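You operate a simulated robot arm through the tools that you are given. There is no shell and no other tool. Be economical: measure what you need, move in short steps, check, and stop when the job is done.

You are at the controls of a simulated robot arm. One attempt, no reset.

## Task
Clamp tile 36 and try both nail holes with the green peg gauge.
Fine: Push it home in each hole, then stand it back in the green bush. Leave the tile clamped and the red gauge alone.
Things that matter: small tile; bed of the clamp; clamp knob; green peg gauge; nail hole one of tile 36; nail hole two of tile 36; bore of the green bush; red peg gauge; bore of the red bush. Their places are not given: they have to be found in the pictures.

The check looks at the end state, three seconds after you hand in, the way a careful person would. Anything else that was tipped, shoved, dropped, spilled or broken makes it a failure.

## Robot
A 6-joint arm with a two-finger parallel gripper, fixed in place. Base frame: the origin is at the foot of the arm, x ahead of it, y to its left, z up; the work surface is at about z = 0.9. Readings come in m, rad, newtons and seconds.
With the tool pointing down near the work surface it reaches from about 0.24 to 0.64 m from the base axis. Its first joint turns from -1.152 to 1.152 rad. Payload 2.7 kg.
The TCP is the grasp point between the finger pads, 0.023 m short of the fingertips. In the tool frame z runs along the fingers and y along their closing line. Largest opening 0.094 m; finger width 0.038, thickness 0.01; the body of the gripper, 0.054 by 0.096 m, starts 0.039 m behind the TCP.
Orientation is that of the tool frame in the base frame, as a unit quaternion [w, x, y, z]. With the fingers straight down and closing along the base's y, the tool's x points along the base's -x, its y along +y and its z along -z.

## Interface
- The arm moves only by the tool apply_moves. Its argument "moves" is a list that holds one entry, the list of rows, each a list of 7 numbers: the shift along the tool's x, y, z in units of 20 mm (1.0 is 20 mm), then the turn, a rotation vector about the tool's x, y, z in units of 6 degrees (1.0 is 6 degrees), then the opening, from 0 (shut) to 1 (fully open). In form: [[[x, y, z, wx, wy, wz, hand], ...]]. A call has 1 to 8 rows; each row shifts and turns the commanded pose from where the row before left it, along the tool's axes as they then stand. A call with a number of a shift or a turn outside -1 to 1 is refused whole. A row lasts 0.2 s, in which the tool goes at most 0.05 m and 0.15 rad; a call with a longer step from one row to the next is refused whole, and so is a gripper value outside its range. Where a pose cannot be reached the arm comes as near as it can. A force on the tool above 40 N (or 10 N above the force at the start of the call, whichever is more), or a blocked arm, ends the call early, and 0.2 s more pass. Each finger travels about 0.045 m/s and halts on what it meets, pressing with about 32 N; the grip force reading is that of the motor and also rises with nothing between the fingers. The clock runs only during rows and for 0.2 s after the last one: add rows that do not move to give the fingers time. It gives the time, the measured TCP pose, the force on the tool (base axes), the opening and the grip force at its end, in the units of the frame above (readings bear some noise).
- Cameras (640 x 400 px; columns grow to the right, rows downward): "scene" is fixed at [0.0677, -0.4235, 1.4092]; the picture's right is [0.84, -0.53, 0.00], its down [-0.28, -0.45, -0.85] and it looks along [0.45, 0.72, -0.53] (base axes); focal length 293 px, centre (320, 200). "wrist" rides on the gripper at [-0.039, 0, -0.044] in the tool frame; the picture's right is [0.00, -1.00, 0.00], its down [0.97, 0.00, -0.24] and it looks along [0.24, 0.00, 0.97] (tool axes); focal length 218 px, centre (320, 200).
- get_image(camera): a new picture of that camera. No time passes.
- pixel_to_xyz(camera, pixels): for up to 12 pixels [column, row] of the newest picture of that camera ("zoom" is the newest enlarged one), the place [x, y, z] in the base frame of the surface seen there, good to about 0.002 m. No time passes.
- close_up(camera, box): a new picture of the part [left, top, right, bottom] of that camera's present view, enlarged. No time passes.
- finish_job(): hands the job in; it is judged then, once.

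Work in short steps. Measure before you move; look again where a grasp or a placing could have gone wrong, and mend it. You have 80 turns and 46 pictures in all, those below and enlarged ones among them. Open the gripper and draw the arm clear of the work before you hand the job in, unless the task says otherwise; then end with one line.

The tools are called after "Request:" as name(argument=value, ...) on one line, values as JSON. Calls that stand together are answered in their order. apply_moves: Moves the arm, as the interface text tells. Its arguments: {"type":"object","properties":{"moves":{"type":"array","items":{"type":"array","items":{"type":"array","items":{"type":"number"}}}}},"required":["moves"]} The other tools are called the same way: get_image (camera) takes a picture; pixel_to_xyz (camera, pixels) gives the place of the surface under pixels of a picture; close_up (camera, box) takes an enlarged picture of a part of a camera's view; finish_job () hands the job in.

At the start:

```text
t: 0.0
ee_pos: [0.3194, 0.1808, 1.2552]
orientation: [0.0, -0.001, 1.0, 0.0]
ft_force: [-0.2, -0.4, 0.5]
gripper_width: 0.0943
grip_force: 0.1
```

scene: 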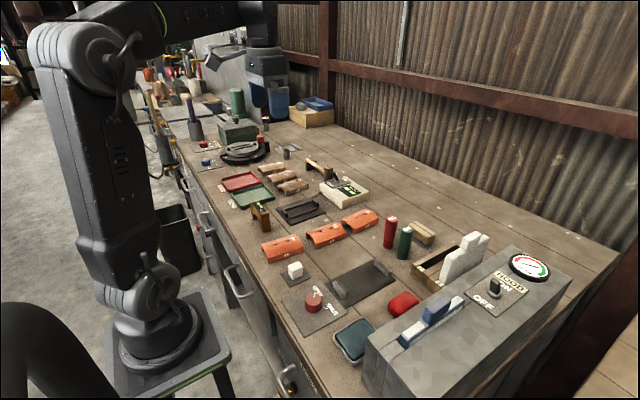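
wrist: 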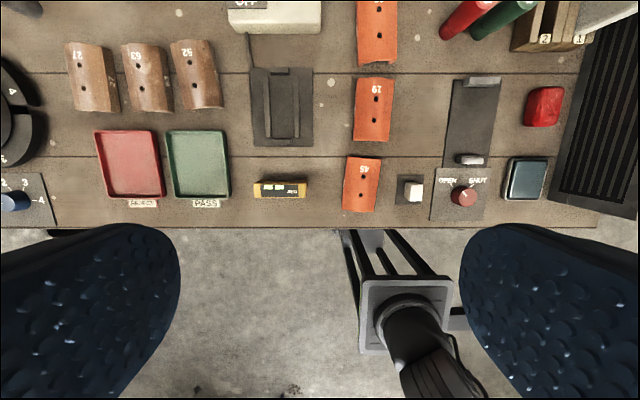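

I start by enlarging the parts of the bench with tiles, clamp and gauges to find tile 36.

Request:
close_up(camera="scene", box=[250, 190, 450, 315])

Request:
close_up(camera="wrist", box=[320, 0, 600, 220])

Request:
close_up(camera="scene", box=[360, 200, 580, 350])

```text
3.20 times, centred on (350, 252) of scene
```

zoom: 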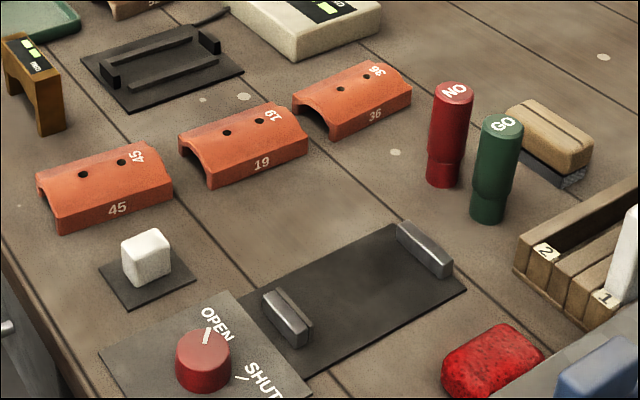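

```text
1.82 times, centred on (460, 110) of wrist
```

zoom: 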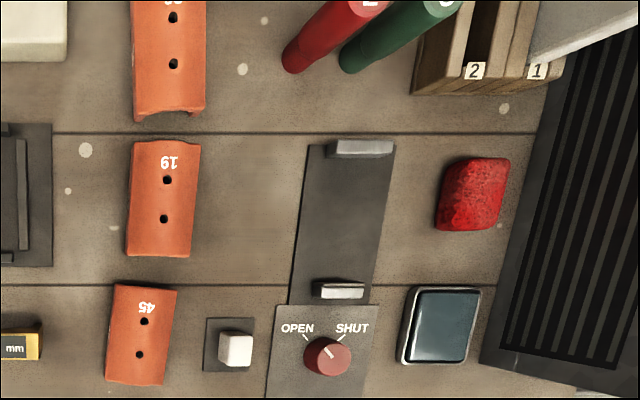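

```text
2.67 times, centred on (470, 275) of scene
```

zoom: 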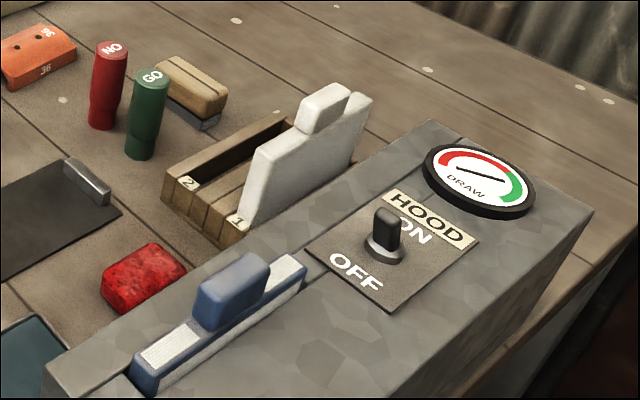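

Tile 36 is the far orange tile (scene ~ (360,217)); the GO gauge is green at (405,240), the clamp's knob at (313,302), its bed at (360,283). I measure these places.

Request:
pixel_to_xyz(camera="scene", pixels=[[356.2, 217], [364.4, 214], [345, 222], [374, 214], [407, 228], [403, 257], [391, 218], [388, 246], [312, 296], [362, 282], [341, 288], [380, 266]])

Request:
pixel_to_xyz(camera="wrist", pixels=[[375, 15], [376, 40], [377, 3], [464, 195], [468, 159], [482, 81], [475, 120], [365, 175], [480, 32], [450, 30], [446, 182], [474, 182]])

```text
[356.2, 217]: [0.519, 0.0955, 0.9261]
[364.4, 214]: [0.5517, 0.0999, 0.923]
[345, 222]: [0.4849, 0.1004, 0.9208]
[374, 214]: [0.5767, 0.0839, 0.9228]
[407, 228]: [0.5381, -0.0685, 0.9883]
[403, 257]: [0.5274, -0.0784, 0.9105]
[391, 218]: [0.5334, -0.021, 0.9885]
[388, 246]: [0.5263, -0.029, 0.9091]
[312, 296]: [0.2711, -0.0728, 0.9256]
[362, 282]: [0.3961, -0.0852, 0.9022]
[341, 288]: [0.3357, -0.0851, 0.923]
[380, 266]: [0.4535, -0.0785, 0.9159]
```

```text
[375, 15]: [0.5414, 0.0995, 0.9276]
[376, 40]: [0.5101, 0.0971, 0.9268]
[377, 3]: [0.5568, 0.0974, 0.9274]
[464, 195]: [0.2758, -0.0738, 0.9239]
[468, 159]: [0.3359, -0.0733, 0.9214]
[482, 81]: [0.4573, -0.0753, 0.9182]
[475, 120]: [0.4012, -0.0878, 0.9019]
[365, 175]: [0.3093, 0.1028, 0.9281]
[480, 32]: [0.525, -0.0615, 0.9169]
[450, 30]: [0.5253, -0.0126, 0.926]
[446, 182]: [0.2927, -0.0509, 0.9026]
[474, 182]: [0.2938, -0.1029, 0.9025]
```

Tile 36 lies along x near (0.53, 0.098), top 0.927. I move above it for a closer wrist view.

Request:
apply_moves(moves=[[[-1, -0.52, 0.75, 0, 0, 0, 1], [-1, -0.52, 0.75, 0, 0, 0, 1], [-1, -0.52, 0.75, 0, 0, 0, 1], [-1, -0.52, 0.75, 0, 0, 0, 1], [-1, -0.52, 0.75, 0, 0, 0, 1], [-1, -0.52, 0.75, 0, 0, 0, 1], [-1, -0.52, 0.75, 0, 0, 0, 1], [-1, -0.52, 0.75, 0, 0, 0, 1]]])

Request:
get_image(camera="wrist")

```text
t: 1.8
ee_pos: [0.4793, 0.0974, 1.1347]
orientation: [0.0, -0.001, 1.0, 0.0]
ft_force: [0.5, 0.3, 0.1]
gripper_width: 0.0938
grip_force: 0.1
```

```text
40 pictures are left
```

wrist: 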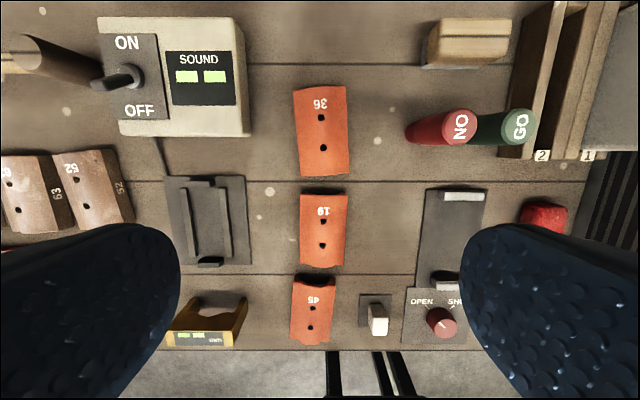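

The tile is at (320,130) px here. I enlarge it and the gauges for precise edges.

Request:
close_up(camera="wrist", box=[260, 70, 390, 190])

Request:
pixel_to_xyz(camera="wrist", pixels=[[294, 90], [345, 87], [299, 174], [348, 172], [296, 130], [346, 130], [320, 118], [322, 147], [521, 126], [460, 126], [506, 126], [535, 126]])

Request:
close_up(camera="scene", box=[335, 190, 455, 270])

```text
3.33 times, centred on (325, 130) of wrist
```

zoom: 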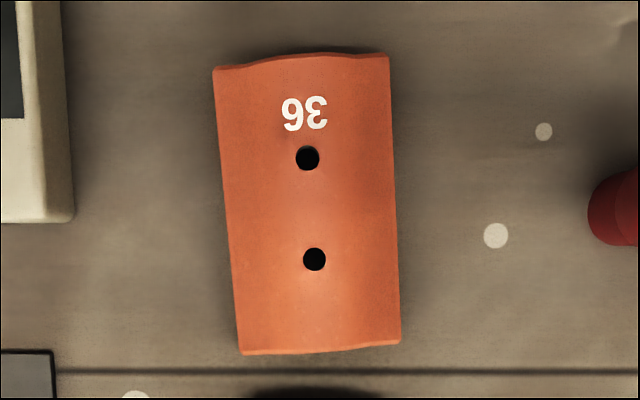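

```text
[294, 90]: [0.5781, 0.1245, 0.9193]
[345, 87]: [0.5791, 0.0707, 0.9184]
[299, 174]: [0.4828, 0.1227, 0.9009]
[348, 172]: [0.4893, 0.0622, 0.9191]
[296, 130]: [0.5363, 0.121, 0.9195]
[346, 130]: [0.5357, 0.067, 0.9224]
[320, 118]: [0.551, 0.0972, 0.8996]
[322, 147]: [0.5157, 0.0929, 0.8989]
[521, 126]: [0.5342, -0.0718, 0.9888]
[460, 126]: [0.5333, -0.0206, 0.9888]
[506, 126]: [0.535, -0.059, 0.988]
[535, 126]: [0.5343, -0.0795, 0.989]
```

```text
5.00 times, centred on (395, 230) of scene
```

zoom: 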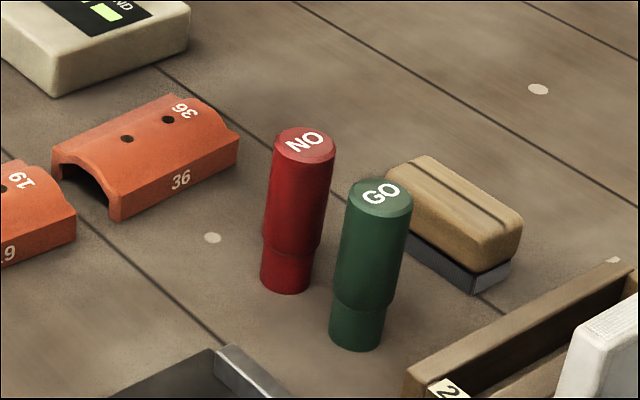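

Tile 36: centre about (0.5325, 0.095), yawed ~+4°, about 0.055 wide and 0.09 long. I move above it and turn to match, stopping at z≈1.0.

Request:
apply_moves(moves=[[[-0.9, -0.04, 0.8, 0, 0, 0, 1], [-0.9, -0.04, 0.8, 0, 0, 0, 1], [-0.87, -0.04, 0.8, 0, 0, 0, 1], [0, 0, 0.9, 0, 0, -0.65, 1], [0, 0, 0.9, 0, 0, 0, 1], [0, 0, 0.9, 0, 0, 0, 1], [0, 0, 0.9, 0, 0, 0, 1], [0, 0, 0.6, 0, 0, 0, 1]]])

Request:
get_image(camera="wrist")

```text
t: 3.6
ee_pos: [0.5342, 0.095, 1.0033]
orientation: [-0.001, -0.034, 0.999, 0.0]
ft_force: [0.0, -0.7, 0.5]
gripper_width: 0.0942
grip_force: 0.1
```

```text
37 pictures are left
```

wrist: 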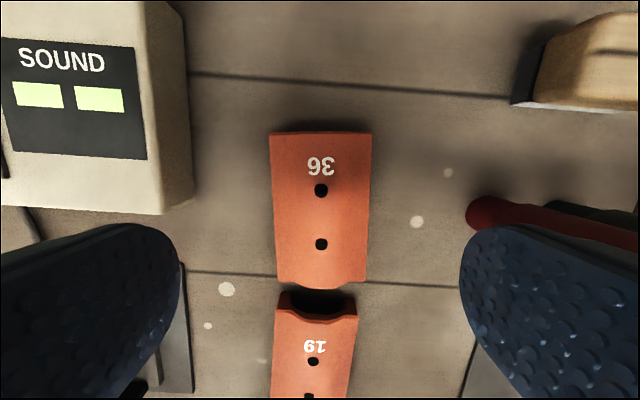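

The tile is centred (holes at columns 320) and aligned. I lower to z≈0.928 and close.

Request:
apply_moves(moves=[[[0, 0, 0.9, 0, 0, 0, 1], [0, 0, 0.9, 0, 0, 0, 1], [0, 0, 0.9, 0, 0, 0, 1], [0, 0, 0.6, 0, 0, 0, 1], [0, 0, 0.43, 0, 0, 0, 1], [0, 0, 0, 0, 0, 0, 1]]])

Request:
apply_moves(moves=[[[0, 0, 0, 0, 0, 0, 0.8], [0, 0, 0, 0, 0, 0, 0.6], [0, 0, 0, 0, 0, 0, 0.5], [0, 0, 0, 0, 0, 0, 0.45], [0, 0, 0, 0, 0, 0, 0.45], [0, 0, 0, 0, 0, 0, 0.45]]])

```text
t: 5.0
ee_pos: [0.533, 0.0949, 0.9294]
orientation: [0.0, -0.034, 0.999, 0.0]
ft_force: [-0.8, 0.1, 0.3]
gripper_width: 0.094
grip_force: 0.1
```

```text
t: 6.4
ee_pos: [0.5331, 0.095, 0.9286]
orientation: [0.0, -0.034, 0.999, 0.0]
ft_force: [-0.5, 0.9, -0.3]
gripper_width: 0.057
grip_force: 31.8
```

Gripped at 0.057 m. I lift straight up by ~0.1 m and check.

Request:
apply_moves(moves=[[[0, 0, -0.4, 0, 0, 0, 0.45], [0, 0, -0.8, 0, 0, 0, 0.45], [0, 0, -1, 0, 0, 0, 0.45], [0, 0, -1, 0, 0, 0, 0.45], [0, 0, -1, 0, 0, 0, 0.45], [0, 0, -1, 0, 0, 0.65, 0.45]]])

Request:
get_image(camera="wrist")

Request:
close_up(camera="scene", box=[280, 240, 420, 350])

```text
t: 7.8
ee_pos: [0.5325, 0.0957, 1.0316]
orientation: [0.0, 0.0, 1.0, 0.0]
ft_force: [-0.6, -0.7, -0.5]
gripper_width: 0.0421
grip_force: 0.1
```

```text
36 pictures are left
```

wrist: 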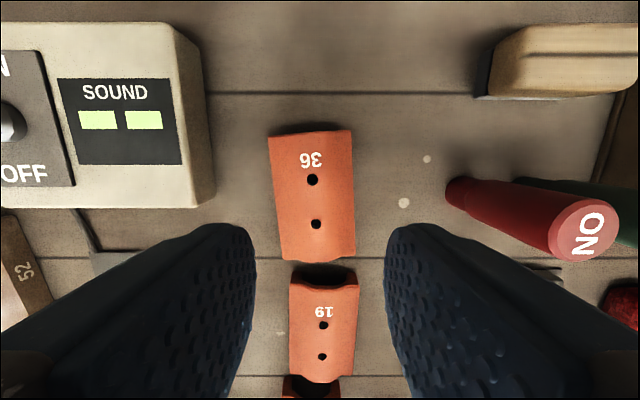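

```text
3.64 times, centred on (350, 295) of scene
```

zoom: 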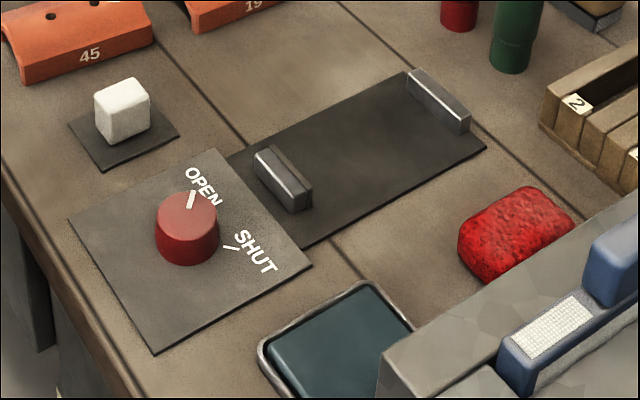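

The fingers slipped off: width fell to 0.042 and tile 36 is still lying at (313,200) px. I measure where it lies and look from the scene camera.

Request:
pixel_to_xyz(camera="wrist", pixels=[[312, 186], [316, 230], [270, 140], [351, 135], [283, 258], [352, 258], [276, 200], [352, 200], [312, 201], [285, 200], [343, 200], [230, 240]])

Request:
close_up(camera="scene", box=[330, 190, 400, 240])

```text
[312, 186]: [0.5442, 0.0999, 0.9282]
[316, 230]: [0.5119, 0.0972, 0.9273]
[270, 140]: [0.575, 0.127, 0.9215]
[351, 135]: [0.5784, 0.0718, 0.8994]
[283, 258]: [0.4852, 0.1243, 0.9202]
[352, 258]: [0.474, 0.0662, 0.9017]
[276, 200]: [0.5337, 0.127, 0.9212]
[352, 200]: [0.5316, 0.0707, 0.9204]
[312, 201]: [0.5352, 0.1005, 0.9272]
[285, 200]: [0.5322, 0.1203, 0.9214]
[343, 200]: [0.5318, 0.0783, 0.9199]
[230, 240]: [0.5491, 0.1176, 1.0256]
```

```text
8.00 times, centred on (365, 215) of scene
```

zoom: 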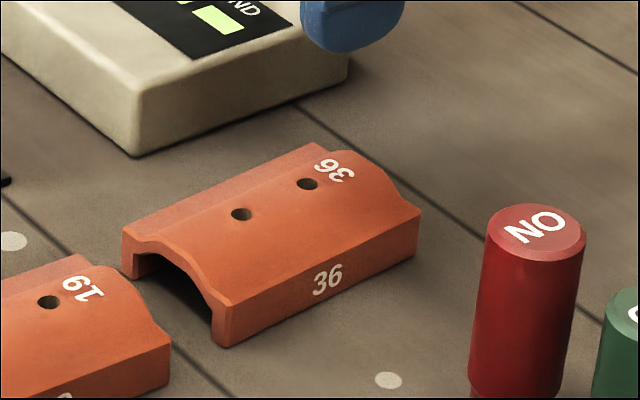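

Tile now centred near (0.530, 0.0985) with vertical sides z 0.90–0.92. I retry with the fingertips lower (TCP 0.925); the tips are rounded, so they held only the edge before.

Request:
apply_moves(moves=[[[0.125, 0.14, 0, 0, 0, 0, 1], [0, 0, 0, 0, 0, -0.65, 1], [0, 0, 0, 0, 0, 0, 1], [0, 0, 1, 0, 0, 0, 1], [0, 0, 1, 0, 0, 0, 1], [0, 0, 1, 0, 0, 0, 1], [0, 0, 1, 0, 0, 0, 1], [0, 0, 0.7, 0, 0, 0, 1]]])

Request:
apply_moves(moves=[[[0, 0, 0.4, 0, 0, 0, 1], [0, 0, 0.22, 0, 0, 0, 1], [0, 0, 0, 0, 0, 0, 1], [0, 0, 0, 0, 0, 0, 0.6], [0, 0, 0, 0, 0, 0, 0.4], [0, 0, 0, 0, 0, 0, 0.3], [0, 0, 0, 0, 0, 0, 0.3], [0, 0, 0, 0, 0, 0, 0.3]]])

```text
t: 9.6
ee_pos: [0.5318, 0.0981, 0.9384]
orientation: [0.0, -0.034, 0.999, 0.001]
ft_force: [-0.6, -0.6, -0.5]
gripper_width: 0.0939
grip_force: 0.0
```

```text
t: 11.4
ee_pos: [0.5294, 0.0984, 0.925]
orientation: [0.001, -0.034, 0.999, 0.0]
ft_force: [0.5, 0.3, 0.1]
gripper_width: 0.0573
grip_force: 31.7
```

Gripped again at 0.0573, lower on the sides. I lift slowly with smaller steps.

Request:
apply_moves(moves=[[[0, 0, -0.1, 0, 0, 0, 0.2], [0, 0, -0.15, 0, 0, 0, 0.2], [0, 0, -0.2, 0, 0, 0, 0.2], [0, 0, -0.3, 0, 0, 0, 0.2], [0, 0, -0.3, 0, 0, 0, 0.2]]])

Request:
close_up(camera="scene", box=[310, 170, 410, 240])

```text
t: 12.6
ee_pos: [0.5304, 0.0984, 0.9471]
orientation: [0.0, -0.034, 0.999, 0.0]
ft_force: [0.2, -0.4, -1.1]
gripper_width: 0.0577
grip_force: 32.0
```

```text
5.71 times, centred on (360, 205) of scene
```

zoom: 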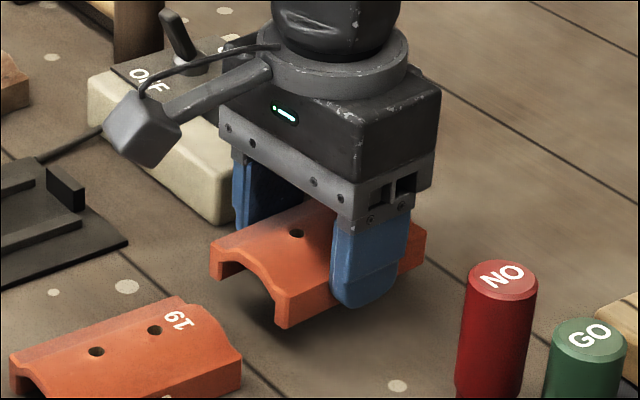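

Tile is held firmly. I raise to ~1.03 and square the yaw, then move over toward the clamp bed.

Request:
apply_moves(moves=[[[0, 0, -0.6, 0, 0, 0, 0.2], [0, 0, -0.8, 0, 0, 0, 0.2], [0, 0, -0.8, 0, 0, 0, 0.2], [0, 0, -0.8, 0, 0, 0, 0.2], [0, 0, -0.8, 0, 0, 0.35, 0.2], [0, 0, -0.4, 0, 0, 0.3, 0.2], [0, 0, 0, 0, 0, 0, 0.2]]])

Request:
apply_moves(moves=[[[0.6, -0.8, 0, 0, 0, 0, 0.2], [0.85, -0.9, 0, 0, 0, 0, 0.2], [0.85, -0.9, 0, 0, 0, 0, 0.2], [0.85, -0.9, 0, 0, 0, 0, 0.2], [0.85, -0.9, 0, 0, 0, 0, 0.2], [0.6, -0.9, 0, 0, 0, 0, 0.2], [0.4, -0.7, 0, 0, 0, 0, 0.2], [0, -0.4, 0, 0, 0, 0, 0.2]]])

Request:
get_image(camera="wrist")

```text
t: 14.2
ee_pos: [0.5308, 0.0988, 1.0321]
orientation: [0.0, 0.0, 1.0, 0.0]
ft_force: [0.2, 0.4, -0.2]
gripper_width: 0.0575
grip_force: 31.7
```

```text
t: 16.0
ee_pos: [0.4317, -0.0309, 1.0321]
orientation: [0.0, 0.0, 1.0, 0.0]
ft_force: [-0.2, 0.0, -1.1]
gripper_width: 0.0574
grip_force: 31.9
```

```text
32 pictures are left
```

wrist: 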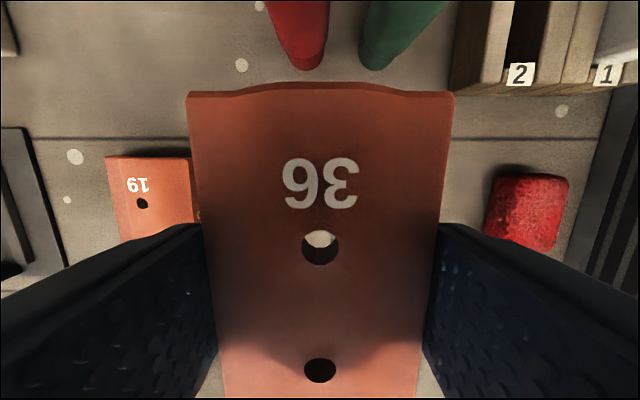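

Tile sits square in the hand. I measure the tile's far edge and holes, and view the clamp for jaw faces and bed edges.

Request:
pixel_to_xyz(camera="wrist", pixels=[[320, 88], [230, 95], [410, 95], [303, 240], [337, 240], [320, 221], [320, 205], [320, 355], [305, 375], [335, 375]])

Request:
close_up(camera="scene", box=[300, 220, 420, 320])

```text
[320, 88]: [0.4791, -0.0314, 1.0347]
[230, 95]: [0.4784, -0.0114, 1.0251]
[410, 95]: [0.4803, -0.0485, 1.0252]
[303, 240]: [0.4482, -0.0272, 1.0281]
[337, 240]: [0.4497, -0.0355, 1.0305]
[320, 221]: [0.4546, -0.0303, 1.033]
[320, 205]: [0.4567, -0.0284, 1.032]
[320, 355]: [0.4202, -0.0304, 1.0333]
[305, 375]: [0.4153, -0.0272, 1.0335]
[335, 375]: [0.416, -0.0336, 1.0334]
```

```text
4.00 times, centred on (360, 270) of scene
```

zoom: 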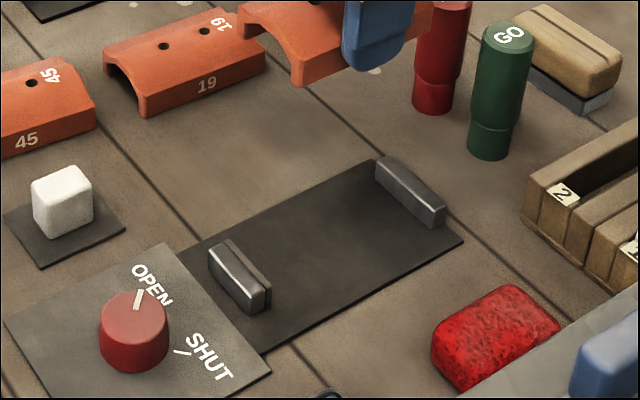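

Request:
pixel_to_xyz(camera="zoom", pixels=[[230, 243], [267, 285], [236, 262], [272, 300], [372, 166], [458, 242], [264, 348], [378, 174], [436, 222], [380, 190], [430, 228], [324, 254]])

```text
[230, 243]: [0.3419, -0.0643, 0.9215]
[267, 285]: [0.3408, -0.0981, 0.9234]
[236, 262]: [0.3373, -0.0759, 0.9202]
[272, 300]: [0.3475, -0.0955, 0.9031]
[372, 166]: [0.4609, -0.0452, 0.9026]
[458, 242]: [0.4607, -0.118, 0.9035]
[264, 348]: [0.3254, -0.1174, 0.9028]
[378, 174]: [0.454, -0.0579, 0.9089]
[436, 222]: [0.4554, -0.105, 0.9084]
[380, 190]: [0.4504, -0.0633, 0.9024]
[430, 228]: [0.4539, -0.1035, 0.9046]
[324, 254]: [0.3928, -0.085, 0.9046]
```

Jaw faces at x≈0.346 and 0.452, bed centre y≈-0.081, bed top ≈0.9025. Tile spans TCP ±0.047, so I go to (0.400, -0.0813) and descend to ~0.94.

Request:
apply_moves(moves=[[[0.5, -0.8, 0, 0, 0, 0, 0.2], [0.6, -0.9, 0, 0, 0, 0, 0.2], [0.485, -0.82, 0, 0, 0, 0, 0.2], [0, 0, 0.8, 0, 0, 0, 0.2], [0, 0, 1, 0, 0, 0, 0.2], [0, 0, 1, 0, 0, 0, 0.2], [0, 0, 1, 0, 0, 0, 0.2], [0, 0, 0.5, 0, 0, 0, 0.2]]])

Request:
close_up(camera="scene", box=[290, 220, 420, 320])

```text
t: 17.8
ee_pos: [0.399, -0.0803, 0.9448]
orientation: [0.0, 0.0, 1.0, -0.001]
ft_force: [0.7, 0.4, -1.2]
gripper_width: 0.0575
grip_force: 32.4
```

```text
4.00 times, centred on (355, 270) of scene
```

zoom: 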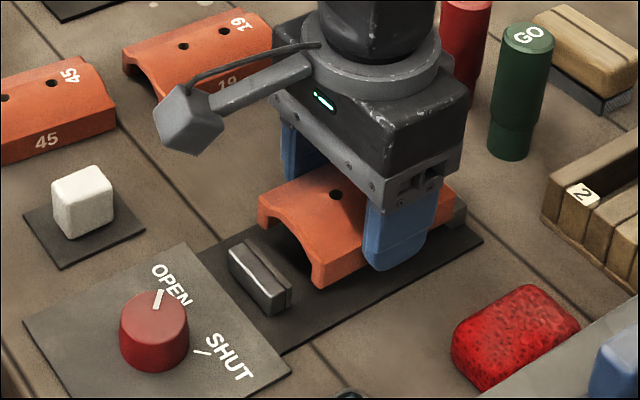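

The tile hovers between the jaws. I lower it the last ~16 mm.

Request:
apply_moves(moves=[[[0, 0, 0.4, 0, 0, 0, 0.2], [0, 0, 0.25, 0, 0, 0, 0.2], [0, 0, 0.15, 0, 0, 0, 0.2], [0, 0, 0, 0, 0, 0, 0.2]]])

Request:
close_up(camera="scene", box=[290, 220, 420, 320])

```text
t: 18.8
ee_pos: [0.3993, -0.0797, 0.929]
orientation: [-0.001, 0.0, 1.0, 0.0]
ft_force: [0.2, -0.5, -1.6]
gripper_width: 0.0576
grip_force: 32.5
```

```text
4.00 times, centred on (355, 270) of scene
```

zoom: 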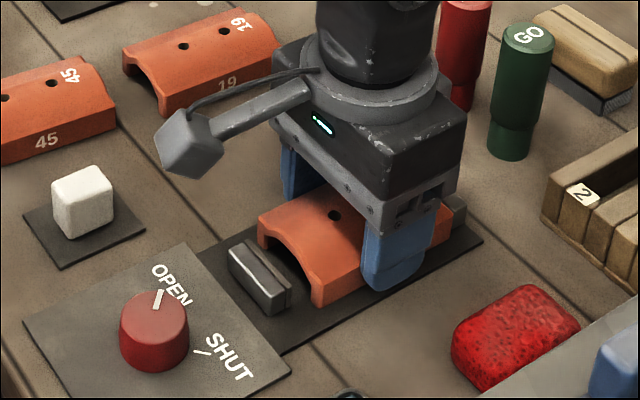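

No contact force yet; I shift 1.5 mm in y, go down 2 mm more, then open to 0.75.

Request:
apply_moves(moves=[[[0, -0.07, 0, 0, 0, 0, 0.2], [0, 0, 0.08, 0, 0, 0, 0.2], [0, 0, 0, 0, 0, 0, 0.2]]])

Request:
apply_moves(moves=[[[0, 0, 0, 0, 0, 0, 0.68], [0, 0, 0, 0, 0, 0, 0.75], [0, 0, 0, 0, 0, 0, 0.75], [0, 0, -0.6, 0, 0, 0, 0.75], [0, 0, -1, 0, 0, 0, 0.75], [0, 0, -1, 0, 0, 0, 0.75], [0, 0, -1, 0, 0, 0, 0.75], [0, 0, -1, 0, 0, 0, 0.75]]])

Request:
get_image(camera="wrist")

```text
t: 19.6
ee_pos: [0.399, -0.082, 0.9287]
orientation: [0.001, 0.0, 1.0, 0.001]
ft_force: [-4.4, 1.9, 18.2]
gripper_width: 0.0574
grip_force: 32.0
```

```text
t: 21.4
ee_pos: [0.3997, -0.0811, 1.0197]
orientation: [-0.001, 0.0, 1.0, 0.0]
ft_force: [-0.4, 0.7, -0.4]
gripper_width: 0.0704
grip_force: 0.1
```

```text
28 pictures are left
```

wrist: 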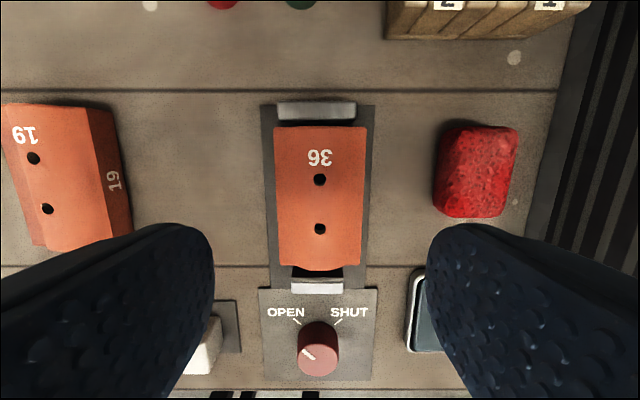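

Tile is seated between the jaws. I now look closely at the knob and its pointer.

Request:
close_up(camera="wrist", box=[255, 270, 385, 390])

Request:
pixel_to_xyz(camera="wrist", pixels=[[319, 345], [319, 336], [305, 345], [333, 345], [298, 320], [337, 320], [320, 170], [320, 220], [320, 128], [320, 266], [305, 145], [335, 250]])

Request:
close_up(camera="scene", box=[280, 275, 350, 330])

```text
3.33 times, centred on (320, 330) of wrist
```

zoom: 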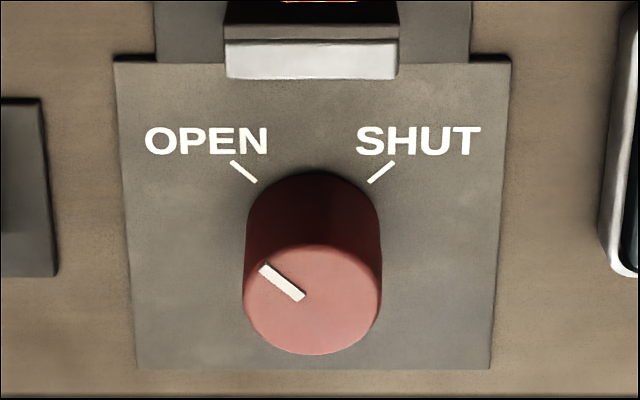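

```text
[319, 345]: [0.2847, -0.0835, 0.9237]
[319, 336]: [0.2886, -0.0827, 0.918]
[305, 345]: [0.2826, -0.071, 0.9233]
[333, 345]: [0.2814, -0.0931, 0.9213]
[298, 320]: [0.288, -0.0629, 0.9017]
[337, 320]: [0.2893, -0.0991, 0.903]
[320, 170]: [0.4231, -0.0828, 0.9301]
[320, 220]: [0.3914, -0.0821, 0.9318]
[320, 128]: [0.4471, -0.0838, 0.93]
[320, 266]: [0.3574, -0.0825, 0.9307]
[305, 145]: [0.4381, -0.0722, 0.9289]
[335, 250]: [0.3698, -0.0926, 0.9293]
```

```text
7.27 times, centred on (315, 302) of scene
```

zoom: 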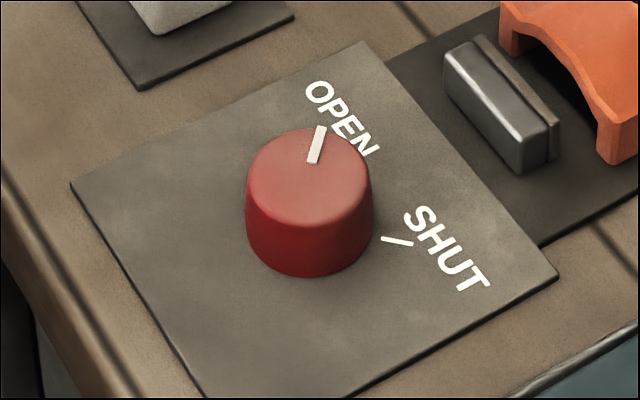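

Request:
pixel_to_xyz(camera="zoom", pixels=[[308, 178], [250, 178], [368, 178], [310, 140], [310, 215], [310, 265]])

Request:
pixel_to_xyz(camera="wrist", pixels=[[317.6, 359.4], [300, 358], [336, 358], [318, 374], [318, 346]])

```text
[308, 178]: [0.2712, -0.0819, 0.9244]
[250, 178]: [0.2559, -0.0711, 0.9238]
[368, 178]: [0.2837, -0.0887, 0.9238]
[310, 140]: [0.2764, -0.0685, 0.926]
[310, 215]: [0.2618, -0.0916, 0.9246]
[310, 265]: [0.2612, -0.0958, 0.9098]
```

```text
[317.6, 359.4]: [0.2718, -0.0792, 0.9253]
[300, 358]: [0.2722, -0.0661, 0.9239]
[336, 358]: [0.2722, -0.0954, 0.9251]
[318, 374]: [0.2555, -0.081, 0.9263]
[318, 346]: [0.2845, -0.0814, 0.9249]
```

Knob centre ≈ (0.271, -0.0812), radius 0.015, top 0.925; pointer at OPEN. SHUT is ~80° clockwise from above (+ about tool z). I move over it and pre-turn -42°.

Request:
apply_moves(moves=[[[0.92, 0, 0, 0, 0, 0, 0.65], [0.92, 0, 0, 0, 0, 0, 0.65], [0.92, 0, 0, 0, 0, 0, 0.65], [0.92, 0, 0, 0, 0, 0, 0.65], [0.92, 0, 0, 0, 0, 0, 0.65], [0.92, 0, 0, 0, 0, 0, 0.65], [0.91, 0, 0, 0, 0, 0, 0.65]]])

Request:
apply_moves(moves=[[[0, 0, 0.3, 0, 0, -1, 0.65], [0, 0, 0.3, 0, 0, -1, 0.65], [0, 0, 0.3, 0, 0, -1, 0.65], [0, 0, 0.3, 0, 0, -1, 0.65], [0, 0, 0.3, 0, 0, -1, 0.65], [0, 0, 0.3, 0, 0, -1, 0.65], [0, 0, 0.3, 0, 0, -1, 0.65], [0, 0, 0, 0, 0, 0, 0.65]]])

Request:
get_image(camera="wrist")

```text
t: 23.0
ee_pos: [0.2702, -0.0805, 1.0211]
orientation: [0.0, 0.0, 1.0, 0.0]
ft_force: [0.2, 0.1, -0.7]
gripper_width: 0.061
grip_force: 0.2
```

```text
t: 24.8
ee_pos: [0.271, -0.0817, 0.9782]
orientation: [0.0, -0.359, 0.933, 0.001]
ft_force: [-0.4, 0.3, -0.4]
gripper_width: 0.0612
grip_force: 0.1
```

```text
25 pictures are left
```

wrist: 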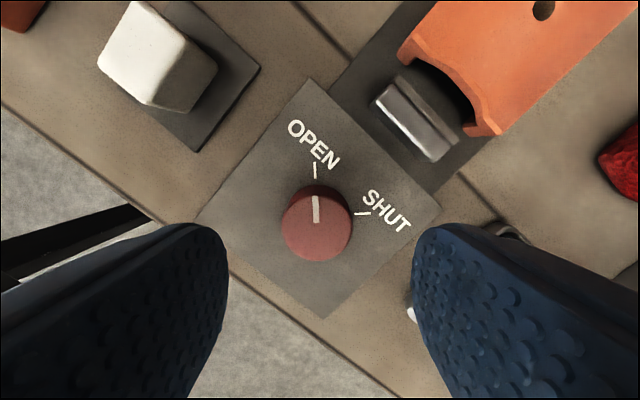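

Knob is centred (column 317) and the pointer lines up with the tool. I descend to z≈0.929 and close on it.

Request:
apply_moves(moves=[[[0, 0.03, 0.8, 0, 0, 0, 0.65], [0, 0, 0.8, 0, 0, 0, 0.65], [0, 0, 0.5, 0, 0, 0, 0.65], [0, 0, 0.35, 0, 0, 0, 0.65], [0, 0, 0, 0, 0, 0, 0.4], [0, 0, 0, 0, 0, 0, 0.2], [0, 0, 0, 0, 0, 0, 0.1], [0, 0, 0, 0, 0, 0, 0.1]]])

Request:
apply_moves(moves=[[[0, 0, 0, 0, 0, 1, 0.1], [0, 0, 0, 0, 0, 1, 0.1], [0, 0, 0, 0, 0, 1, 0.1], [0, 0, 0, 0, 0, 1, 0.1], [0, 0, 0, 0, 0, 1, 0.1], [0, 0, 0, 0, 0, 1, 0.1], [0, 0, 0, 0, 0, 1, 0.1], [0, 0, 0, 0, 0, 1, 0.1]]])

```text
t: 26.6
ee_pos: [0.2691, -0.0801, 0.9291]
orientation: [-0.002, -0.357, 0.934, 0.0]
ft_force: [-4.5, 9.8, -4.5]
gripper_width: 0.0354
grip_force: 44.8
```

```text
t: 28.4
ee_pos: [0.2696, -0.0804, 0.9286]
orientation: [0.0, 0.054, 0.999, 0.002]
ft_force: [-12.0, 36.2, 3.9]
gripper_width: 0.0352
grip_force: 45.2
```

The knob turns with the hand (now ~48° turned). Side force is 36 N in +y, so I relax 1.5 mm in y and then continue.

Request:
apply_moves(moves=[[[0.03, 0.07, 0, 0, 0, 0, 0.1], [0, 0, 0, 0, 0, 0, 0.1]]])

Request:
get_image(camera="wrist")

```text
t: 29.0
ee_pos: [0.2687, -0.0798, 0.9278]
orientation: [-0.001, 0.052, 0.999, -0.001]
ft_force: [-10.1, 15.1, 1.1]
gripper_width: 0.0353
grip_force: 45.3
```

```text
24 pictures are left
```

wrist: 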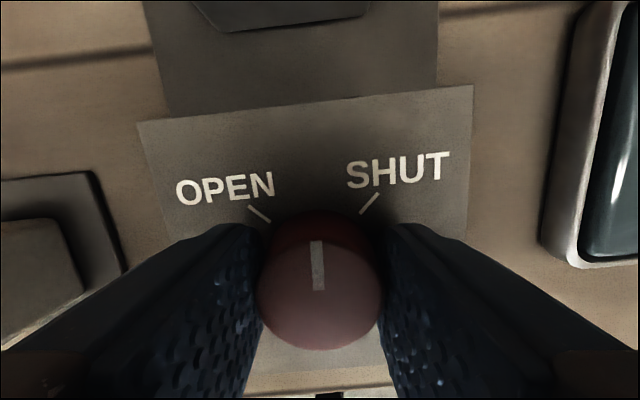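

The pointer follows the hand and is now ~6° past straight. I continue the turn toward SHUT.

Request:
apply_moves(moves=[[[0, 0.03, 0, 0, 0, 0, 0.1], [0, 0, 0, 0, 0, 1, 0.1], [0, 0, 0, 0, 0, 1, 0.1], [0, 0, 0, 0, 0, 1, 0.1], [0, 0, 0, 0, 0, 0, 0.1]]])

Request:
apply_moves(moves=[[[0, 0, 0, 0, 0, 1, 0.1], [0, 0, 0, 0, 0, 1, 0.1], [0, 0, 0, 0, 0, 0.7, 0.1], [0, 0, 0, 0, 0, 0, 0.1]]])

Request:
get_image(camera="wrist")

```text
t: 30.2
ee_pos: [0.2694, -0.0794, 0.9283]
orientation: [0.0, 0.207, 0.978, -0.001]
ft_force: [-11.8, -8.4, -0.4]
gripper_width: 0.035
grip_force: 44.8
```

```text
t: 31.2
ee_pos: [0.2707, -0.079, 0.9293]
orientation: [-0.001, 0.345, 0.939, -0.001]
ft_force: [-14.2, -8.6, -1.7]
gripper_width: 0.0353
grip_force: 45.0
```

```text
23 pictures are left
```

wrist: 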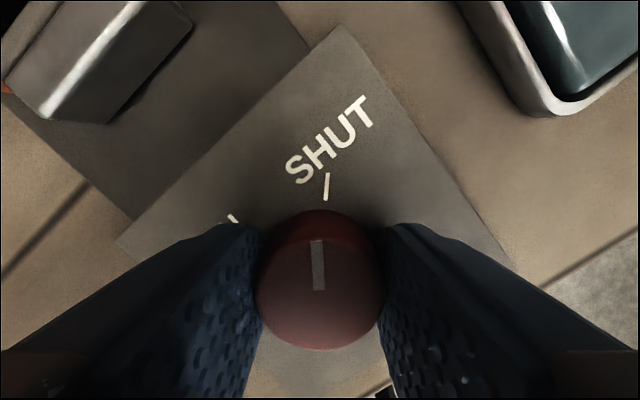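

The pointer is a few degrees short of the SHUT tick (tick at (326,187) px). I turn ~5° more, then release and rise.

Request:
apply_moves(moves=[[[0, 0, 0, 0, 0, 0.5, 0.1], [0, 0, 0, 0, 0, 0.4, 0.1], [0, 0, 0, 0, 0, 0, 0.1]]])

Request:
apply_moves(moves=[[[0, 0, 0, 0, 0, 0, 0.5], [0, 0, 0, 0, 0, 0, 0.65], [0, 0, 0, 0, 0, 0, 0.65], [0, 0, -0.6, 0, 0, 0, 0.65], [0, 0, -1, 0, 0, 0, 0.65], [0, 0, -1, 0, 0, 0, 0.65], [0, 0, -1, 0, 0, 0, 0.65], [0, 0, -1, 0, 0, 0, 0.65]]])

Request:
close_up(camera="scene", box=[280, 230, 410, 330])

```text
t: 32.0
ee_pos: [0.2686, -0.0802, 0.9287]
orientation: [0.0, 0.387, 0.922, 0.0]
ft_force: [-7.5, -7.5, -11.3]
gripper_width: 0.0353
grip_force: 45.0
```

```text
t: 33.8
ee_pos: [0.2686, -0.0791, 1.0213]
orientation: [0.001, 0.388, 0.922, 0.0]
ft_force: [0.3, -0.1, 0.4]
gripper_width: 0.0612
grip_force: 0.1
```

```text
4.00 times, centred on (345, 280) of scene
```

zoom: 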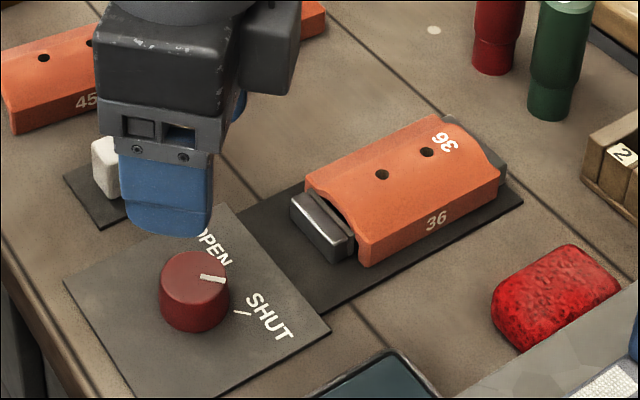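

The jaws now hold the tile and the pointer is at SHUT. I turn the hand back square and go above the tile to measure the holes.

Request:
apply_moves(moves=[[[0, 0, 0, 0, 0, -0.95, 0.65], [0, 0, 0, 0, 0, -0.95, 0.65], [0, 0, 0, 0, 0, -0.95, 0.65], [0, 0, 0, 0, 0, -0.95, 0.65], [0, 0, 0, 0, 0, -0.95, 0.65], [0, 0, 0, 0, 0, -0.95, 0.65], [0, 0, 0, 0, 0, -0.95, 0.65], [0, 0, 0, 0, 0, -0.96, 0.65]]])

Request:
apply_moves(moves=[[[-0.8, -0.02, 0, 0, 0, 0, 0.65], [-0.8, -0.02, 0, 0, 0, 0, 0.65], [-0.8, -0.02, 0, 0, 0, 0, 0.65], [-0.8, -0.02, 0, 0, 0, 0, 0.65], [-0.8, -0.02, 0, 0, 0, 0, 0.65], [-0.8, 0, 0, 0, 0, 0, 0.65], [0, 0, 0, 0, 0, 0, 0.65]]])

Request:
close_up(camera="wrist", box=[255, 90, 385, 220])

```text
t: 35.6
ee_pos: [0.2686, -0.0785, 1.0202]
orientation: [0.0, -0.002, 1.0, -0.001]
ft_force: [-0.3, 0.0, -0.2]
gripper_width: 0.0613
grip_force: 0.1
```

```text
t: 37.2
ee_pos: [0.3672, -0.0822, 1.0202]
orientation: [-0.001, -0.001, 1.0, 0.0]
ft_force: [-0.3, -0.8, -0.4]
gripper_width: 0.0609
grip_force: 0.1
```

```text
3.08 times, centred on (320, 155) of wrist
```

zoom: 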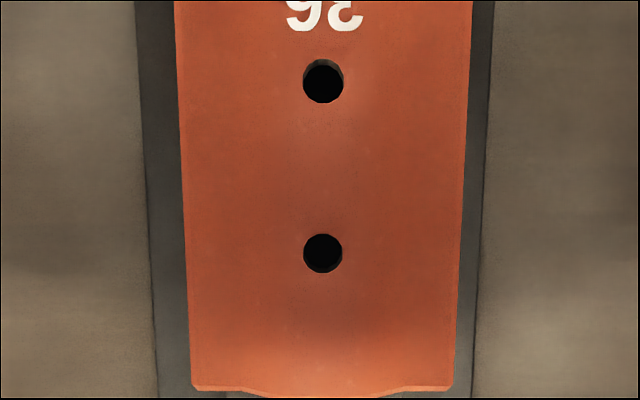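

Both holes are clear at zoom (323,82) and (323,253). I measure points around each rim to get centres.

Request:
pixel_to_xyz(camera="zoom", pixels=[[295, 82], [351, 82], [323, 50], [323, 113], [302, 60], [344, 104], [295, 253], [351, 253], [323, 225], [323, 281], [303, 233], [343, 273]])

Request:
get_image(camera="wrist")

```text
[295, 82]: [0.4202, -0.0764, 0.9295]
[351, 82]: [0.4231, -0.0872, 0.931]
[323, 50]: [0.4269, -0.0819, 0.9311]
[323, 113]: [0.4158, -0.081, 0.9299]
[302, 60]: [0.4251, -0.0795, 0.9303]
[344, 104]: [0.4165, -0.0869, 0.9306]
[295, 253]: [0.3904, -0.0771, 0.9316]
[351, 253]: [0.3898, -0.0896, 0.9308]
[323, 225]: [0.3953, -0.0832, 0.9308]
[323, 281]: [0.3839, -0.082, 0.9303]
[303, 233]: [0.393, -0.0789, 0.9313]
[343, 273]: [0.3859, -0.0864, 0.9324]
```

```text
20 pictures are left
```

wrist: 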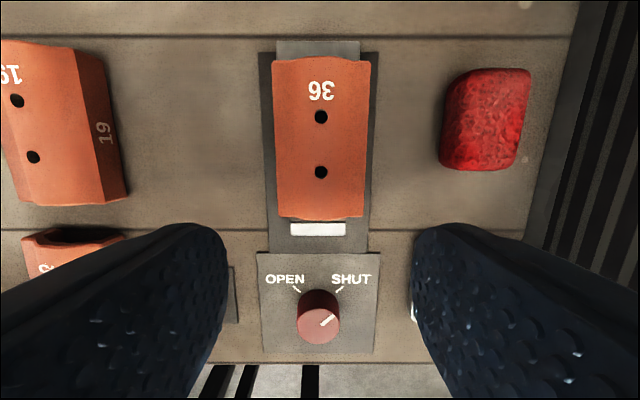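

Holes: far (0.4215,-0.0825), near (0.390,-0.0828), top z 0.931. Now I go to look down on the green gauge and its bush.

Request:
apply_moves(moves=[[[-0.2, 0.06, -0.8, 0, 0, 0, 0.6], [-0.85, 0.06, -0.8, 0, 0, 0, 0.6], [-0.85, 0.06, -0.7, 0, 0, 0, 0.6], [-0.85, 0.06, -0.7, 0, 0, 0, 0.6], [-0.85, 0.06, 0, 0, 0, 0, 0.6], [-0.85, 0.06, 0, 0, 0, 0, 0.6], [-0.85, 0.06, 0, 0, 0, 0, 0.6], [-0.85, 0.08, 0, 0, 0, 0, 0.6]]])

Request:
get_image(camera="wrist")

```text
t: 39.0
ee_pos: [0.4895, -0.0708, 1.0804]
orientation: [0.001, -0.001, 1.0, 0.0]
ft_force: [-0.1, -0.4, 0.4]
gripper_width: 0.0566
grip_force: 0.0
```

```text
19 pictures are left
```

wrist: 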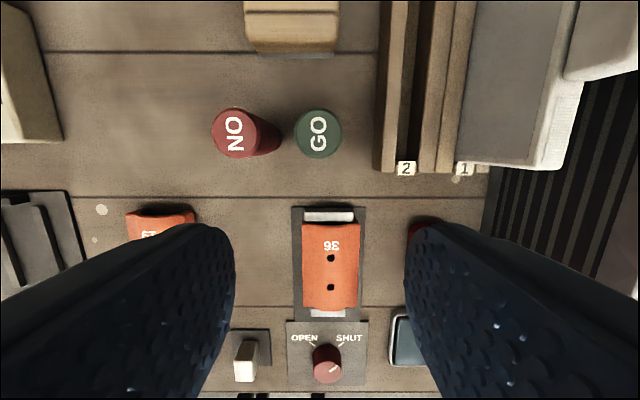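

Green gauge's top is centred at (318.5,134) → about (0.535,-0.070), 28 mm wide; red is 50 mm to its left. I measure it, the rack and the brush for finger clearance.

Request:
pixel_to_xyz(camera="wrist", pixels=[[318.5, 134], [298, 134], [339, 134], [318.5, 114], [318.5, 154], [234.5, 134], [254, 134], [377, 134], [390, 134], [290, 40], [377, 165], [270, 140]])

Request:
close_up(camera="scene", box=[370, 195, 450, 270])

```text
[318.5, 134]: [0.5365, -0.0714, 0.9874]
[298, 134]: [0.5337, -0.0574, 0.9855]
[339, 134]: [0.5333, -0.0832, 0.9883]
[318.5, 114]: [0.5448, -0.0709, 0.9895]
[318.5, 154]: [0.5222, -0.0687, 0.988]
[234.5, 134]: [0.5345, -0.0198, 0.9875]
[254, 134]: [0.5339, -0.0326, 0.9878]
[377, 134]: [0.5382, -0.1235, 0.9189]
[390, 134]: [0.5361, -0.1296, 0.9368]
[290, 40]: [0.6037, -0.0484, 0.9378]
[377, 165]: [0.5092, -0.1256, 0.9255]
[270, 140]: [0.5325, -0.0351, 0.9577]
```

```text
5.33 times, centred on (410, 232) of scene
```

zoom: 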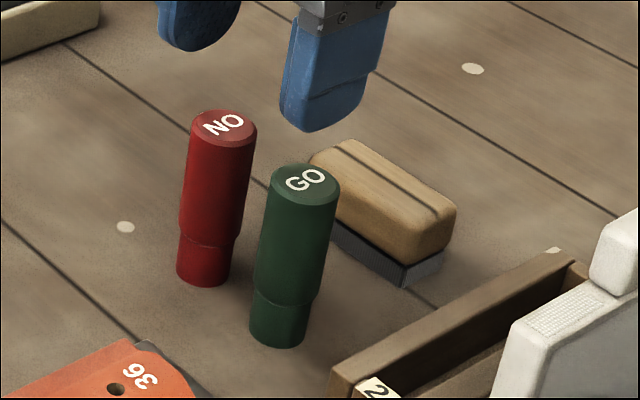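

Green centre ≈ (0.534,-0.070); red's near edge at y=-0.034, rack at -0.124. With the opening at 40 mm the fingers clear both; I move above it and descend to ~0.995 first.

Request:
apply_moves(moves=[[[-0.75, 0.01, 0, 0, 0, 0, 0.42], [-0.75, 0.02, 0, 0, 0, 0, 0.42], [-0.72, 0, 0, 0, 0, 0, 0.42], [0, 0, 0.8, 0, 0, 0, 0.42], [0, 0, 0.9, 0, 0, 0, 0.42], [0, 0, 0.9, 0, 0, 0, 0.42], [0, 0, 0, 0, 0, 0, 0.42]]])

Request:
get_image(camera="wrist")

```text
t: 40.6
ee_pos: [0.5318, -0.0703, 1.0287]
orientation: [0.001, -0.001, 1.0, 0.0]
ft_force: [0.8, 0.8, -0.6]
gripper_width: 0.0394
grip_force: 0.0
```

```text
17 pictures are left
```

wrist: 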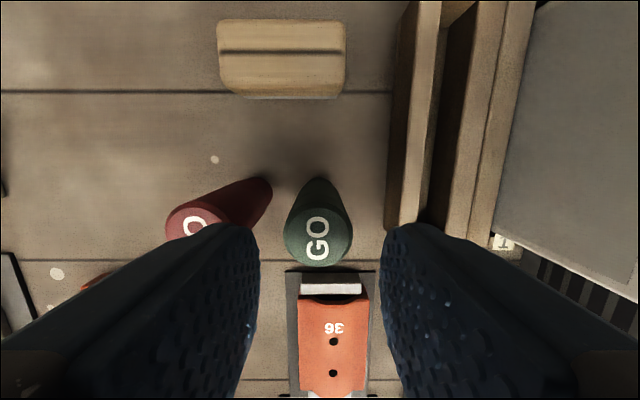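

Green sits centred between the fingers (318 vs 320), red is outside the left finger. I descend to z≈0.962 and close.

Request:
apply_moves(moves=[[[-0.12, 0, 0.8, 0, 0, 0, 0.42], [0, 0, 0.8, 0, 0, 0, 0.42], [0, 0, 0.8, 0, 0, 0, 0.42], [0, 0, 0.6, 0, 0, 0, 0.42], [0, 0, 0.33, 0, 0, 0, 0.42], [0, 0, 0, 0, 0, 0, 0.42]]])

Request:
apply_moves(moves=[[[0, 0, 0, 0, 0, 0, 0.3], [0, 0, 0, 0, 0, 0, 0.2], [0, 0, 0, 0, 0, 0, 0.1], [0, 0, 0, 0, 0, 0, 0.1]]])

```text
t: 42.0
ee_pos: [0.5358, -0.0709, 0.9628]
orientation: [-0.001, -0.001, 1.0, 0.0]
ft_force: [0.3, 0.1, 0.3]
gripper_width: 0.0397
grip_force: 0.1
```

```text
t: 43.0
ee_pos: [0.5349, -0.071, 0.9618]
orientation: [0.0, -0.002, 1.0, 0.0]
ft_force: [0.3, 0.5, -0.8]
gripper_width: 0.0292
grip_force: 31.9
```

Gauge gripped (29 mm) at TCP (0.535,-0.071,0.962). I lift it straight up 60 mm, slowly at first.

Request:
apply_moves(moves=[[[0, 0, -0.2, 0, 0, 0, 0.1], [0, 0, -0.4, 0, 0, 0, 0.1], [0, 0, -0.6, 0, 0, 0, 0.1], [0, 0, -0.6, 0, 0, 0, 0.1], [0, 0, -0.6, 0, 0, 0, 0.1], [0, 0, -0.6, 0, 0, 0, 0.1], [0, 0, 0, 0, 0, 0, 0.1]]])

Request:
close_up(camera="scene", box=[360, 170, 460, 270])

Request:
get_image(camera="wrist")

```text
t: 44.6
ee_pos: [0.5351, -0.0707, 1.022]
orientation: [0.0, -0.002, 1.0, 0.0]
ft_force: [0.2, -0.1, -0.1]
gripper_width: 0.0291
grip_force: 32.4
```

```text
4.00 times, centred on (410, 220) of scene
```

zoom: 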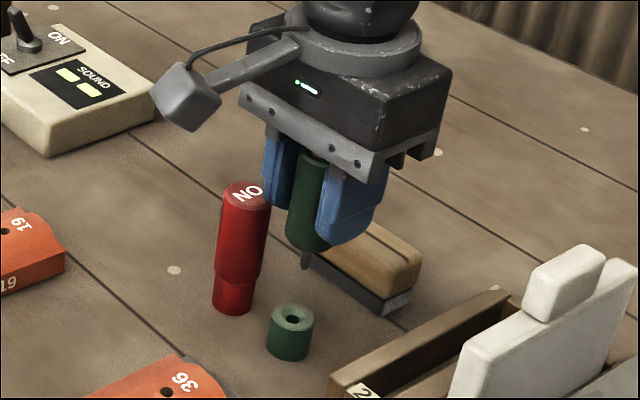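

```text
15 pictures are left
```

wrist: 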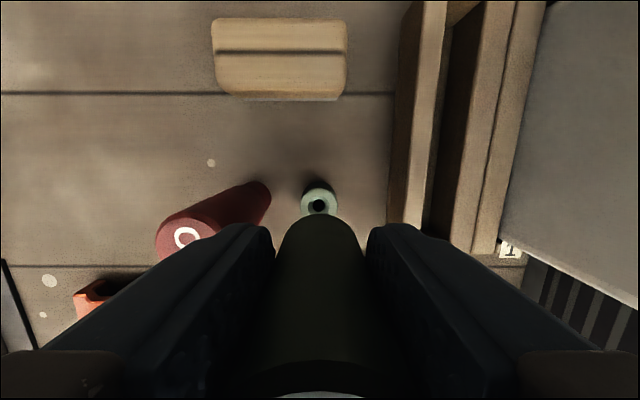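

The peg came out cleanly; the bush stands with its countersunk bore at wrist (319,205). I measure the bore against the two holes with the same camera.

Request:
pixel_to_xyz(camera="wrist", pixels=[[307, 203], [331, 203], [319, 193], [310, 197], [328, 197], [309, 206], [329, 206], [319, 191]])

Request:
pixel_to_xyz(camera="zoom", pixels=[[292, 310], [303, 319], [283, 319], [292, 328], [305, 267], [167, 391], [290, 312], [299, 332]])

```text
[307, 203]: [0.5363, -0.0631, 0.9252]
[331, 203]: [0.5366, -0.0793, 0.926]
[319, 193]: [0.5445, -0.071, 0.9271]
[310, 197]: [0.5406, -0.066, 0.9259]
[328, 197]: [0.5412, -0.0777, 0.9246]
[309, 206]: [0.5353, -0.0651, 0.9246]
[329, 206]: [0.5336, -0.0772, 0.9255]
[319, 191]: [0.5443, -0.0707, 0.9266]
```

```text
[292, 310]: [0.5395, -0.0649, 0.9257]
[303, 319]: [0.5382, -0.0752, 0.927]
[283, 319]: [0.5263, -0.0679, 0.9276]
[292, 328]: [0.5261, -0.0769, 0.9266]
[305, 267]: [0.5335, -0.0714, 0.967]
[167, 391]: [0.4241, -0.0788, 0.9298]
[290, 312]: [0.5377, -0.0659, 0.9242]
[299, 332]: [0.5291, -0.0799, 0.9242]
```

Bore ≈ (0.5345,-0.071), so the peg axis is within ~1 mm of the TCP; shoulder ≈36 mm and tip ≈55 mm below the TCP. I carry it over the far hole and lower to TCP z≈0.997.

Request:
apply_moves(moves=[[[0.6, -0.1, 0, 0, 0, 0, 0.1], [0.95, -0.1, 0, 0, 0, 0, 0.1], [0.95, -0.1, 0, 0, 0, 0, 0.1], [0.95, -0.1, 0, 0, 0, 0, 0.1], [0.95, -0.1, 0, 0, 0, 0, 0.1], [0.75, -0.09, 0, 0, 0, 0, 0.1], [0.5, 0, 0.7, 0, 0, 0, 0.1], [0, 0, 0.55, 0, 0, 0, 0.1]]])

Request:
close_up(camera="scene", box=[335, 225, 405, 275])

Request:
get_image(camera="wrist")

```text
t: 46.4
ee_pos: [0.4225, -0.0828, 0.9973]
orientation: [0.0, 0.0, 1.0, 0.0]
ft_force: [-0.1, 0.2, -0.1]
gripper_width: 0.0292
grip_force: 32.1
```

```text
8.00 times, centred on (370, 250) of scene
```

zoom: 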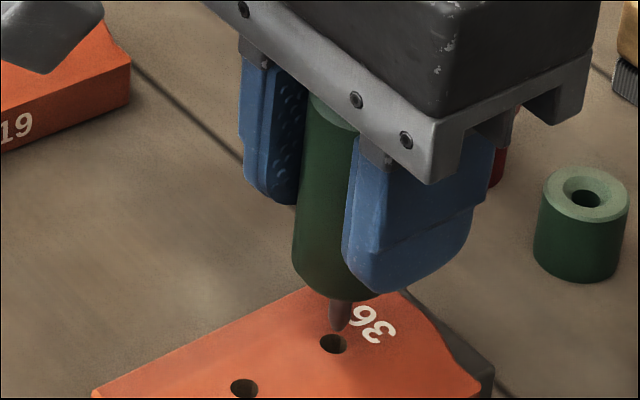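

```text
13 pictures are left
```

wrist: 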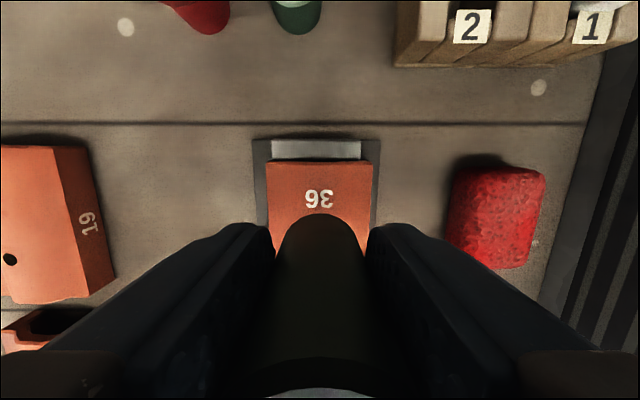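

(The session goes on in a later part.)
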